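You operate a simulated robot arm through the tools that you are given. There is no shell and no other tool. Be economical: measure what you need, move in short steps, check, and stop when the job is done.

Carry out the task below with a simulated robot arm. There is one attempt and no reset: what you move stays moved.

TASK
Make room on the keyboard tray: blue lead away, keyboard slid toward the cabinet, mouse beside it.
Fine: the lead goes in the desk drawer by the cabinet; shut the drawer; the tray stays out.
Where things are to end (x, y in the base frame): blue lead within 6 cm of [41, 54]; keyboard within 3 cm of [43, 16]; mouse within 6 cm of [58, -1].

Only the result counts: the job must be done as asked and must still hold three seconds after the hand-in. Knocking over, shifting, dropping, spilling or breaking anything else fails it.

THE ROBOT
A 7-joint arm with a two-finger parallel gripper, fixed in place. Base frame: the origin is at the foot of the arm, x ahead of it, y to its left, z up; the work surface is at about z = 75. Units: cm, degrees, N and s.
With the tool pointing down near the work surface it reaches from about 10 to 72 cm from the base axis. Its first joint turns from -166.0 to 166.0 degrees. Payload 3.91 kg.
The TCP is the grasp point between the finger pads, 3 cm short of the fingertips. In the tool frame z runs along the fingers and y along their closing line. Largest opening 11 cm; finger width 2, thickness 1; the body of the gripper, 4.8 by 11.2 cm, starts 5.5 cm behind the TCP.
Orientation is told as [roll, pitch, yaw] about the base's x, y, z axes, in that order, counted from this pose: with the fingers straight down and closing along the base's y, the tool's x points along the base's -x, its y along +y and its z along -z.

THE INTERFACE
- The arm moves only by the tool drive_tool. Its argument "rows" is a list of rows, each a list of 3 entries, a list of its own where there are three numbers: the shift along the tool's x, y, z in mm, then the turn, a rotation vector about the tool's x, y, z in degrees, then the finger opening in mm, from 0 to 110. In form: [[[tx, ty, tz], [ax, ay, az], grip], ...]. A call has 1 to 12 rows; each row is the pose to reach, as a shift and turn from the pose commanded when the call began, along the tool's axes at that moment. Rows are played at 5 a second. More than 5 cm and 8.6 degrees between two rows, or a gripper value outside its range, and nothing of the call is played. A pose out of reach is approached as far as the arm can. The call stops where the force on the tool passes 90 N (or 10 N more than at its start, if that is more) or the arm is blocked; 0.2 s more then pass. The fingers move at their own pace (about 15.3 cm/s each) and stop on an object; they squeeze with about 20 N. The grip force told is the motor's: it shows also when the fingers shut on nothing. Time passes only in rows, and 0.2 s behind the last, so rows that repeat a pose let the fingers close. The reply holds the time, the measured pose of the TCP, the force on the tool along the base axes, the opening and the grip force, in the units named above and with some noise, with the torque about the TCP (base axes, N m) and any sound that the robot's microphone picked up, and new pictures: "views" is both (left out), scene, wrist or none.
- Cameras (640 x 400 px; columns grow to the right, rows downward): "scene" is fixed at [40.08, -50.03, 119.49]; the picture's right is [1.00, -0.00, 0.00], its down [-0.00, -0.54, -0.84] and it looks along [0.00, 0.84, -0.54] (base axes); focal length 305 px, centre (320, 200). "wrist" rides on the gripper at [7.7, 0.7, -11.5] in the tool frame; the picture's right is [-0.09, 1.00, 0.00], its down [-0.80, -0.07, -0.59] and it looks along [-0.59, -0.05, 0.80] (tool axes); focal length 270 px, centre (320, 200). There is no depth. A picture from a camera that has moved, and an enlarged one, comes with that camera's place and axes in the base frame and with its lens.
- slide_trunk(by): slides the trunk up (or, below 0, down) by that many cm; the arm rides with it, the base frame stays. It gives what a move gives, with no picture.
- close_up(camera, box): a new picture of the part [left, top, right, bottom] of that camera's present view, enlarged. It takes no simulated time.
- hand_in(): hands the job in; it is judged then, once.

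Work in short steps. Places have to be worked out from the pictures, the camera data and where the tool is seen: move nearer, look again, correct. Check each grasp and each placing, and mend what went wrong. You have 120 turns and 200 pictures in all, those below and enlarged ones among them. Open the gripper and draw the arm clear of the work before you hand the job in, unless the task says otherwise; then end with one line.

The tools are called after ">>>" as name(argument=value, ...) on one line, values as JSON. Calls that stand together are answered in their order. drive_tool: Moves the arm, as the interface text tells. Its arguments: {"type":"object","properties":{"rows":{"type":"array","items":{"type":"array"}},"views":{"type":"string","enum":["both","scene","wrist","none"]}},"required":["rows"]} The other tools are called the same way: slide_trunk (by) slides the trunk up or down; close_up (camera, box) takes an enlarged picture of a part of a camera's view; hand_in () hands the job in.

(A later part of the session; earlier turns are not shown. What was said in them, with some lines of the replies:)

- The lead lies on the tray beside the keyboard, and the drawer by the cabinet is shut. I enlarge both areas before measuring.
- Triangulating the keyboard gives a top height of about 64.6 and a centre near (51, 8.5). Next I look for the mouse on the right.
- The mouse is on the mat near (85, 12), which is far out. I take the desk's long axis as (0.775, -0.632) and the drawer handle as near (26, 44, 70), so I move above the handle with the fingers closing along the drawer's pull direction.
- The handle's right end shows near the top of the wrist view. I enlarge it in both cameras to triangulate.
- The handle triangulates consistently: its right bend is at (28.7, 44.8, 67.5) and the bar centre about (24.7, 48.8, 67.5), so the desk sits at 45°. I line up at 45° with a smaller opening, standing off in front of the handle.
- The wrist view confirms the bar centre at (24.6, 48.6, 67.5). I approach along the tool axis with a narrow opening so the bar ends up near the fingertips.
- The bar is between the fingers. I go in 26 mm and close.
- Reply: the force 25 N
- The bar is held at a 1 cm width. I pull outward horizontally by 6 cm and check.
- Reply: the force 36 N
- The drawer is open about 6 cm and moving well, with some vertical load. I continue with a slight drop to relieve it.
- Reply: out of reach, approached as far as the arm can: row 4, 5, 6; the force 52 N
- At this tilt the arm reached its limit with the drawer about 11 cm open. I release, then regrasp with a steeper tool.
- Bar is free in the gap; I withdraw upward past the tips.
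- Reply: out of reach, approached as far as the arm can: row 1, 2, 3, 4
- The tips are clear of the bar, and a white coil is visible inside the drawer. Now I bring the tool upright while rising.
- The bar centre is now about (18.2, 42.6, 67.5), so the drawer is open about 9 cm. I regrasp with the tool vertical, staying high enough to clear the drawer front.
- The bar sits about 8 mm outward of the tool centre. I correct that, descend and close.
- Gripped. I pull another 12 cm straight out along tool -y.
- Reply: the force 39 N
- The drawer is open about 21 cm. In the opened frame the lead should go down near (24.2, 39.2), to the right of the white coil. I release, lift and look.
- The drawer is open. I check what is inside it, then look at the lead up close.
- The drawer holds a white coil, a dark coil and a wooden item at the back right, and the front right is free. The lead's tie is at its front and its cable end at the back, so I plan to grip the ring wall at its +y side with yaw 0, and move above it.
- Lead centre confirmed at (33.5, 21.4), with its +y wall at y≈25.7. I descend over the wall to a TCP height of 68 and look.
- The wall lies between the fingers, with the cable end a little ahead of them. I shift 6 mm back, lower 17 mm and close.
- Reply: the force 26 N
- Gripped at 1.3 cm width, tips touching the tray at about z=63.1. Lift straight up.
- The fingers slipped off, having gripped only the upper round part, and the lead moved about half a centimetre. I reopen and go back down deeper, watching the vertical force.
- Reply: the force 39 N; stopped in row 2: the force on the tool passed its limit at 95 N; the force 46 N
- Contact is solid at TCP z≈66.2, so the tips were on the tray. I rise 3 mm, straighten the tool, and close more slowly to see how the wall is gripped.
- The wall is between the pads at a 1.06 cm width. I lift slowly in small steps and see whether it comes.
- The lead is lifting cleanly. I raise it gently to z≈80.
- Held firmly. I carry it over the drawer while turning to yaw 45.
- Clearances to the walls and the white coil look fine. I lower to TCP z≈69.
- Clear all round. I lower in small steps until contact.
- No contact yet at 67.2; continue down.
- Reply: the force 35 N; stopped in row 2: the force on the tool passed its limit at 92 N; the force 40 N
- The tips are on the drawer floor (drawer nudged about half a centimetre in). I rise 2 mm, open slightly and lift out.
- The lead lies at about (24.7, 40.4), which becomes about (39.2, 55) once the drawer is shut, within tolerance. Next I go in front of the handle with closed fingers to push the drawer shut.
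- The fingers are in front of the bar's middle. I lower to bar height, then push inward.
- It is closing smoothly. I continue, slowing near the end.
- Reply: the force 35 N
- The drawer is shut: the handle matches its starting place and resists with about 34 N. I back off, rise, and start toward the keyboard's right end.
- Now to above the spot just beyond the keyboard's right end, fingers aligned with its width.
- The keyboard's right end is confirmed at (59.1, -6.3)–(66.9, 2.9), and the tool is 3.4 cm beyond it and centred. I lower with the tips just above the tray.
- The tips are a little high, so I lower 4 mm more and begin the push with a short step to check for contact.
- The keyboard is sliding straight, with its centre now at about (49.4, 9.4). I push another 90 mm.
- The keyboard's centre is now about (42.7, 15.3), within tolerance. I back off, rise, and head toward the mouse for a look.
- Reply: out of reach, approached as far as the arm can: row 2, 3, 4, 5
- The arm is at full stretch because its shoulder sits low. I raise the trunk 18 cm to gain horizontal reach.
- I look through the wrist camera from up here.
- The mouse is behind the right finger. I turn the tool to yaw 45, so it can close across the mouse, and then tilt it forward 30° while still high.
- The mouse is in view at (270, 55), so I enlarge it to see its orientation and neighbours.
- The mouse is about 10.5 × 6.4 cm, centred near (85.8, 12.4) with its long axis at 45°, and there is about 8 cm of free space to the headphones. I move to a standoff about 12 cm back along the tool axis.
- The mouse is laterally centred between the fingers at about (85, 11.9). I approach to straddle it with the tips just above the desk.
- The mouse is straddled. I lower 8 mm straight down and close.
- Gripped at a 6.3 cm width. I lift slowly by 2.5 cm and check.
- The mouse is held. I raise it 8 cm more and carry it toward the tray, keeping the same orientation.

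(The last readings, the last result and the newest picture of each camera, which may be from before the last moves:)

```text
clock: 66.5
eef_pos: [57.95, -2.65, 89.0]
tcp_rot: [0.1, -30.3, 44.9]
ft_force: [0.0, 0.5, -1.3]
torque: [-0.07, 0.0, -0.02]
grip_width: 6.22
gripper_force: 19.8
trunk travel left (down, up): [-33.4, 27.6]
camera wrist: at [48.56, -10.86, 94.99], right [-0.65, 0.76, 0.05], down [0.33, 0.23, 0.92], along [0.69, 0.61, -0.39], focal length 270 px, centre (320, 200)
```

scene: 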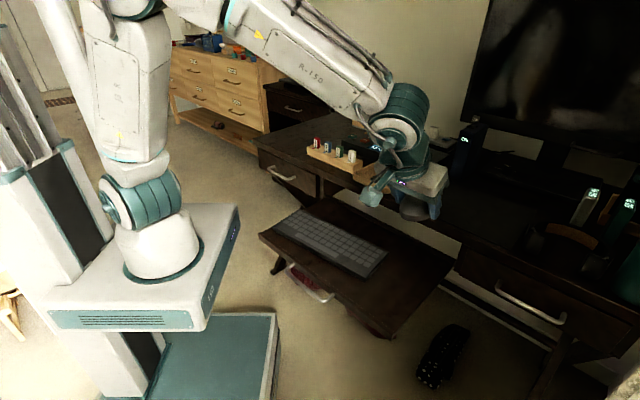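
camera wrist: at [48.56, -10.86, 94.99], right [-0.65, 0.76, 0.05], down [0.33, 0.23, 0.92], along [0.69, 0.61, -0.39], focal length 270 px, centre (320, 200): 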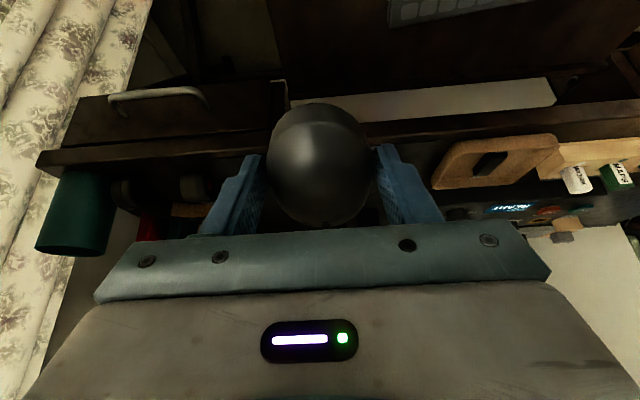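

The mouse is centred in the grip above the target. I lower it to a TCP height of about 68.

>>> drive_tool(rows=[[[15, 0, 26], [0, 0, 0], 30], [[30, 0, 52], [0, 0, 0], 30], [[45, 0, 78], [0, 0, 0], 30], [[60, 0, 104], [0, 0, 0], 30], [[75, 0, 130], [0, 0, 0], 30], [[90, 0, 156], [0, 0, 0], 30], [[98, 0, 170], [0, 0, 0], 30], [[103, 0, 178], [0, 0, 0], 30]])

>>> close_up(camera="scene", box=[320, 180, 480, 300])

```text
clock: 68.3
eef_pos: [58.0, -2.41, 68.29]
tcp_rot: [0.0, -30.3, 45.0]
ft_force: [0.4, 0.2, -0.7]
torque: [-0.02, 0.0, -0.01]
grip_width: 6.22
gripper_force: 20.0
trunk travel left (down, up): [-33.4, 27.6]
camera wrist: at [48.7, -10.63, 74.19], right [-0.65, 0.76, 0.04], down [0.33, 0.23, 0.92], along [0.69, 0.61, -0.39], focal length 270 px, centre (320, 200)
```

scene: 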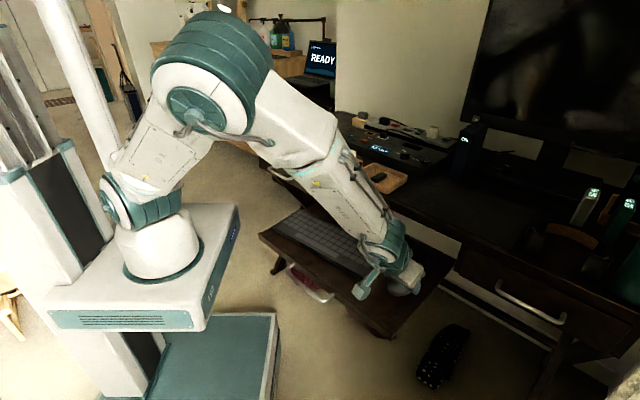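
wrist: 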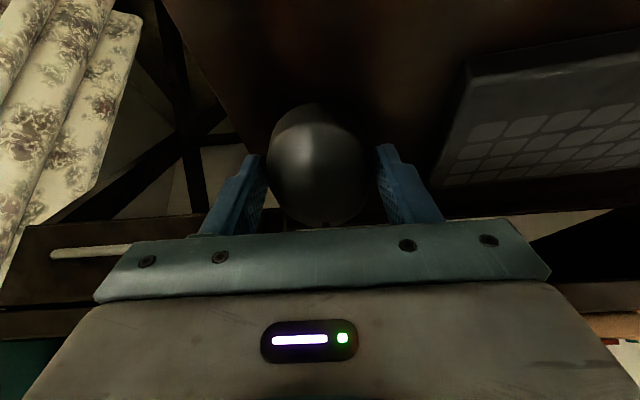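

```text
3.33 times, centred on (400, 240) of scene
camera zoom: at [40.08, -50.03, 119.49], right [1.0, 0.0, 0.0], down [0.0, -0.54, -0.84], along [0.0, 0.84, -0.54], focal length 1016 px, centre (53, 67)
```

zoom: 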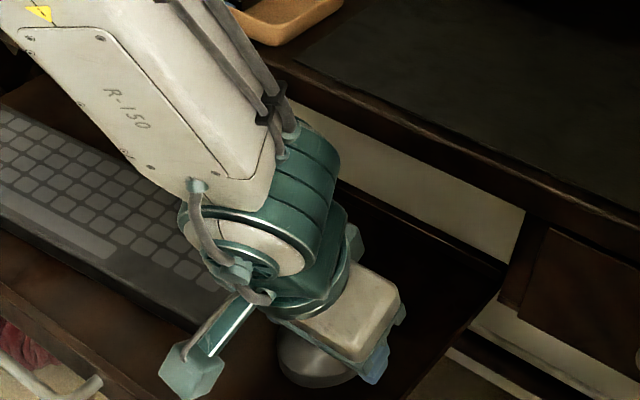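

Nearly down, with the keyboard clear. I lower in small steps until contact.

>>> drive_tool(rows=[[[2.5, 0, 4.3], [0, 0, 0], 30], [[5, 0, 8.7], [0, 0, 0], 30], [[7.5, 0, 13], [0, 0, 0], 30]], views="none")

>>> drive_tool(rows=[[[1, 0, 1.7], [0, 0, 0], 30], [[2, 0, 3.5], [0, 0, 0], 30]], views="none")

```text
clock: 69.2
eef_pos: [57.84, -2.45, 66.84]
tcp_rot: [0.0, -30.3, 44.8]
ft_force: [-0.6, 0.0, -0.5]
torque: [-0.02, 0.0, 0.01]
grip_width: 6.24
gripper_force: 20.1
trunk travel left (down, up): [-33.4, 27.6]
```

```text
clock: 69.8
eef_pos: [58.01, -2.51, 66.52]
tcp_rot: [0.1, -30.4, 44.8]
ft_force: [0.4, -0.6, -0.7]
torque: [0.01, -0.01, 0.0]
grip_width: 6.24
gripper_force: 19.9
trunk travel left (down, up): [-33.4, 27.6]
```

No contact yet; 3 mm more.

>>> drive_tool(rows=[[[0.8, 0, 1.3], [0, 0, 0], 30], [[1.5, 0, 2.6], [0, 0, 0], 30]], views="none")

>>> drive_tool(rows=[[[0.8, 0, 1.3], [0, 0, 0], 30]], views="none")

```text
clock: 70.3
eef_pos: [57.9, -2.47, 66.27]
tcp_rot: [0.0, -30.4, 44.9]
ft_force: [-1.6, 1.1, 5.3]
torque: [-0.08, -0.1, 0.01]
grip_width: 6.23
gripper_force: 19.8
trunk travel left (down, up): [-33.4, 27.6]
```

```text
clock: 70.8
eef_pos: [57.89, -2.48, 66.39]
tcp_rot: [-0.1, -30.4, 44.9]
ft_force: [-0.9, -0.8, 21.3]
torque: [0.59, 0.47, 0.1]
grip_width: 6.22
gripper_force: 20.2
trunk travel left (down, up): [-33.4, 27.6]
```

Contact with the tray. I open modestly and withdraw along the tool axis, then up.

>>> drive_tool(rows=[[[0, 0, 0], [0, 0, 0], 70], [[0, 0, 0], [0, 0, 0], 80], [[0, 0, 0], [0, 0, 0], 80], [[0, 0, -30], [0, 0, 0], 80], [[0, 0, -70], [0, 0, 0], 80], [[0, 0, -115], [0, 0, 0], 80], [[-20, 0, -155], [0, 0, 0], 80], [[-45, 0, -195], [0, 0, 0], 80]])

>>> close_up(camera="wrist", box=[160, 0, 480, 200])

```text
clock: 72.5
eef_pos: [53.82, -6.56, 84.98]
tcp_rot: [0.1, -30.3, 44.9]
ft_force: [0.0, 0.2, 0.1]
torque: [0.04, 0.03, 0.01]
grip_width: 8.0
gripper_force: 0.1
trunk travel left (down, up): [-33.4, 27.6]
camera wrist: at [44.54, -14.74, 91.0], right [-0.65, 0.76, 0.05], down [0.33, 0.23, 0.92], along [0.69, 0.61, -0.4], focal length 270 px, centre (320, 200)
```

scene: 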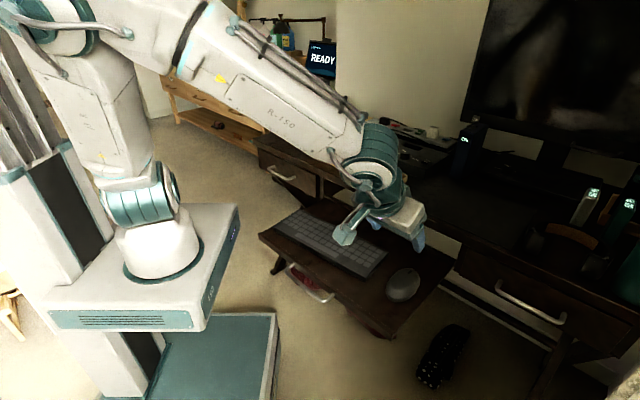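
wrist: 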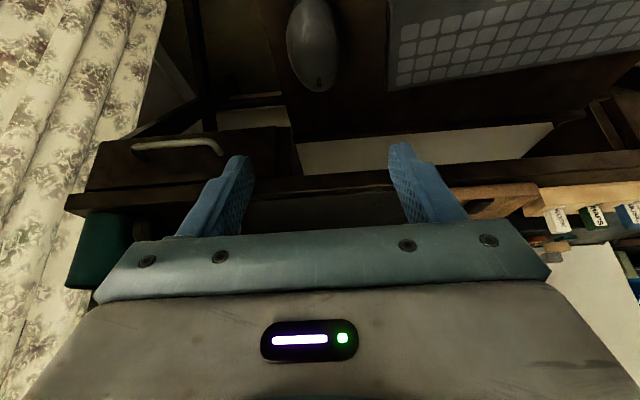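

```text
2.00 times, centred on (320, 100) of wrist
camera zoom: at [44.54, -14.74, 91.0], right [-0.65, 0.76, 0.05], down [0.33, 0.23, 0.92], along [0.69, 0.61, -0.4], focal length 541 px, centre (320, 400)
```

zoom: 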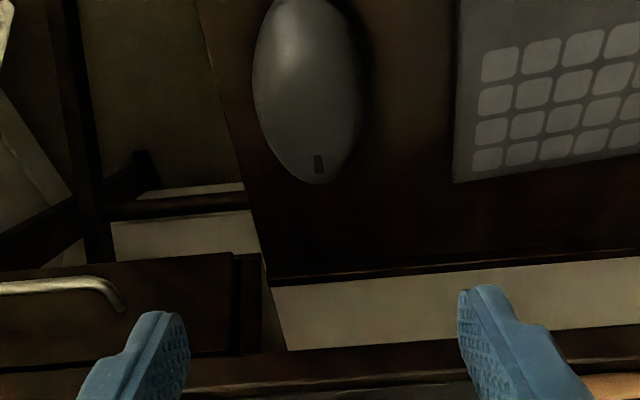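

The mouse sits at about (59.4, -1.5) beside the keyboard. I raise and retract the arm clear, then check everything in the final views.

>>> drive_tool(rows=[[[-8, 10, -40], [0, 0, 0], 80], [[-16, 20, -80], [0, 0, 0], 80], [[-25, 30, -120], [0, 0, 0], 80], [[-30, 60, -150], [0, 0, 0], 80], [[-30, 100, -170], [0, 0, 0], 80], [[-10, 130, -200], [0, 0, 0], 80], [[10, 160, -230], [0, 0, 0], 80]])

>>> close_up(camera="scene", box=[240, 130, 480, 350])

```text
clock: 74.2
eef_pos: [33.51, -4.09, 104.34]
tcp_rot: [0.1, -30.3, 45.0]
ft_force: [-0.1, -0.2, -0.3]
torque: [0.02, 0.0, -0.01]
grip_width: 7.99
gripper_force: 0.1
trunk travel left (down, up): [-33.4, 27.6]
camera wrist: at [24.33, -12.37, 110.37], right [-0.65, 0.76, 0.05], down [0.33, 0.23, 0.92], along [0.69, 0.61, -0.39], focal length 270 px, centre (320, 200)
```

scene: 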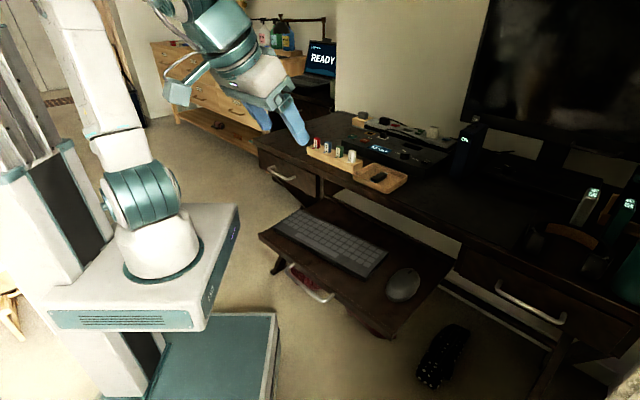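
wrist: 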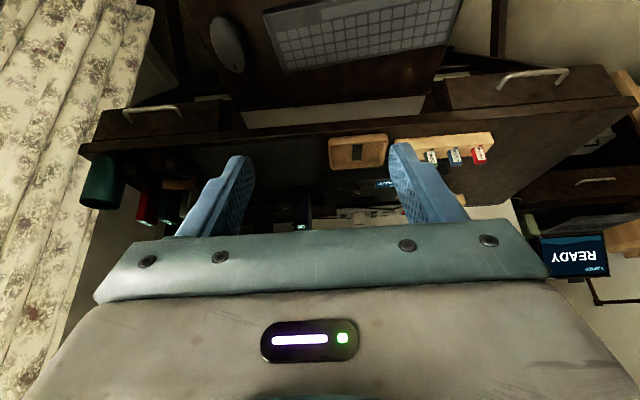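

```text
1.82 times, centred on (360, 240) of scene
camera zoom: at [40.08, -50.03, 119.49], right [1.0, 0.0, 0.0], down [0.0, -0.54, -0.84], along [0.0, 0.84, -0.54], focal length 554 px, centre (247, 127)
```

zoom: 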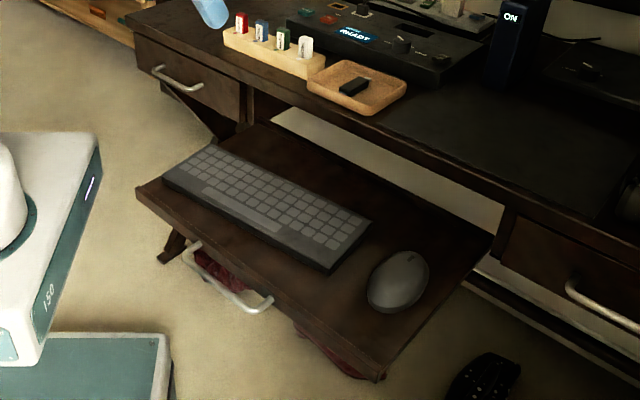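

The drawer is shut, the tray is still out, and the keyboard is at about (42.3, 15) with the mouse at about (59.4, -1.5). The lead is inside the drawer, the gripper is open and the arm is clear, so I hand in.

>>> hand_in()

```text
The job is handed in.
```

I finished the job and handed it in: the blue lead is in the shut drawer at about (39, 55), estimated from where I set it down before closing. The keyboard is at about (42, 15) and the mouse beside it at about (59, -1.5), both measured from the final pictures, and the tray is still out.
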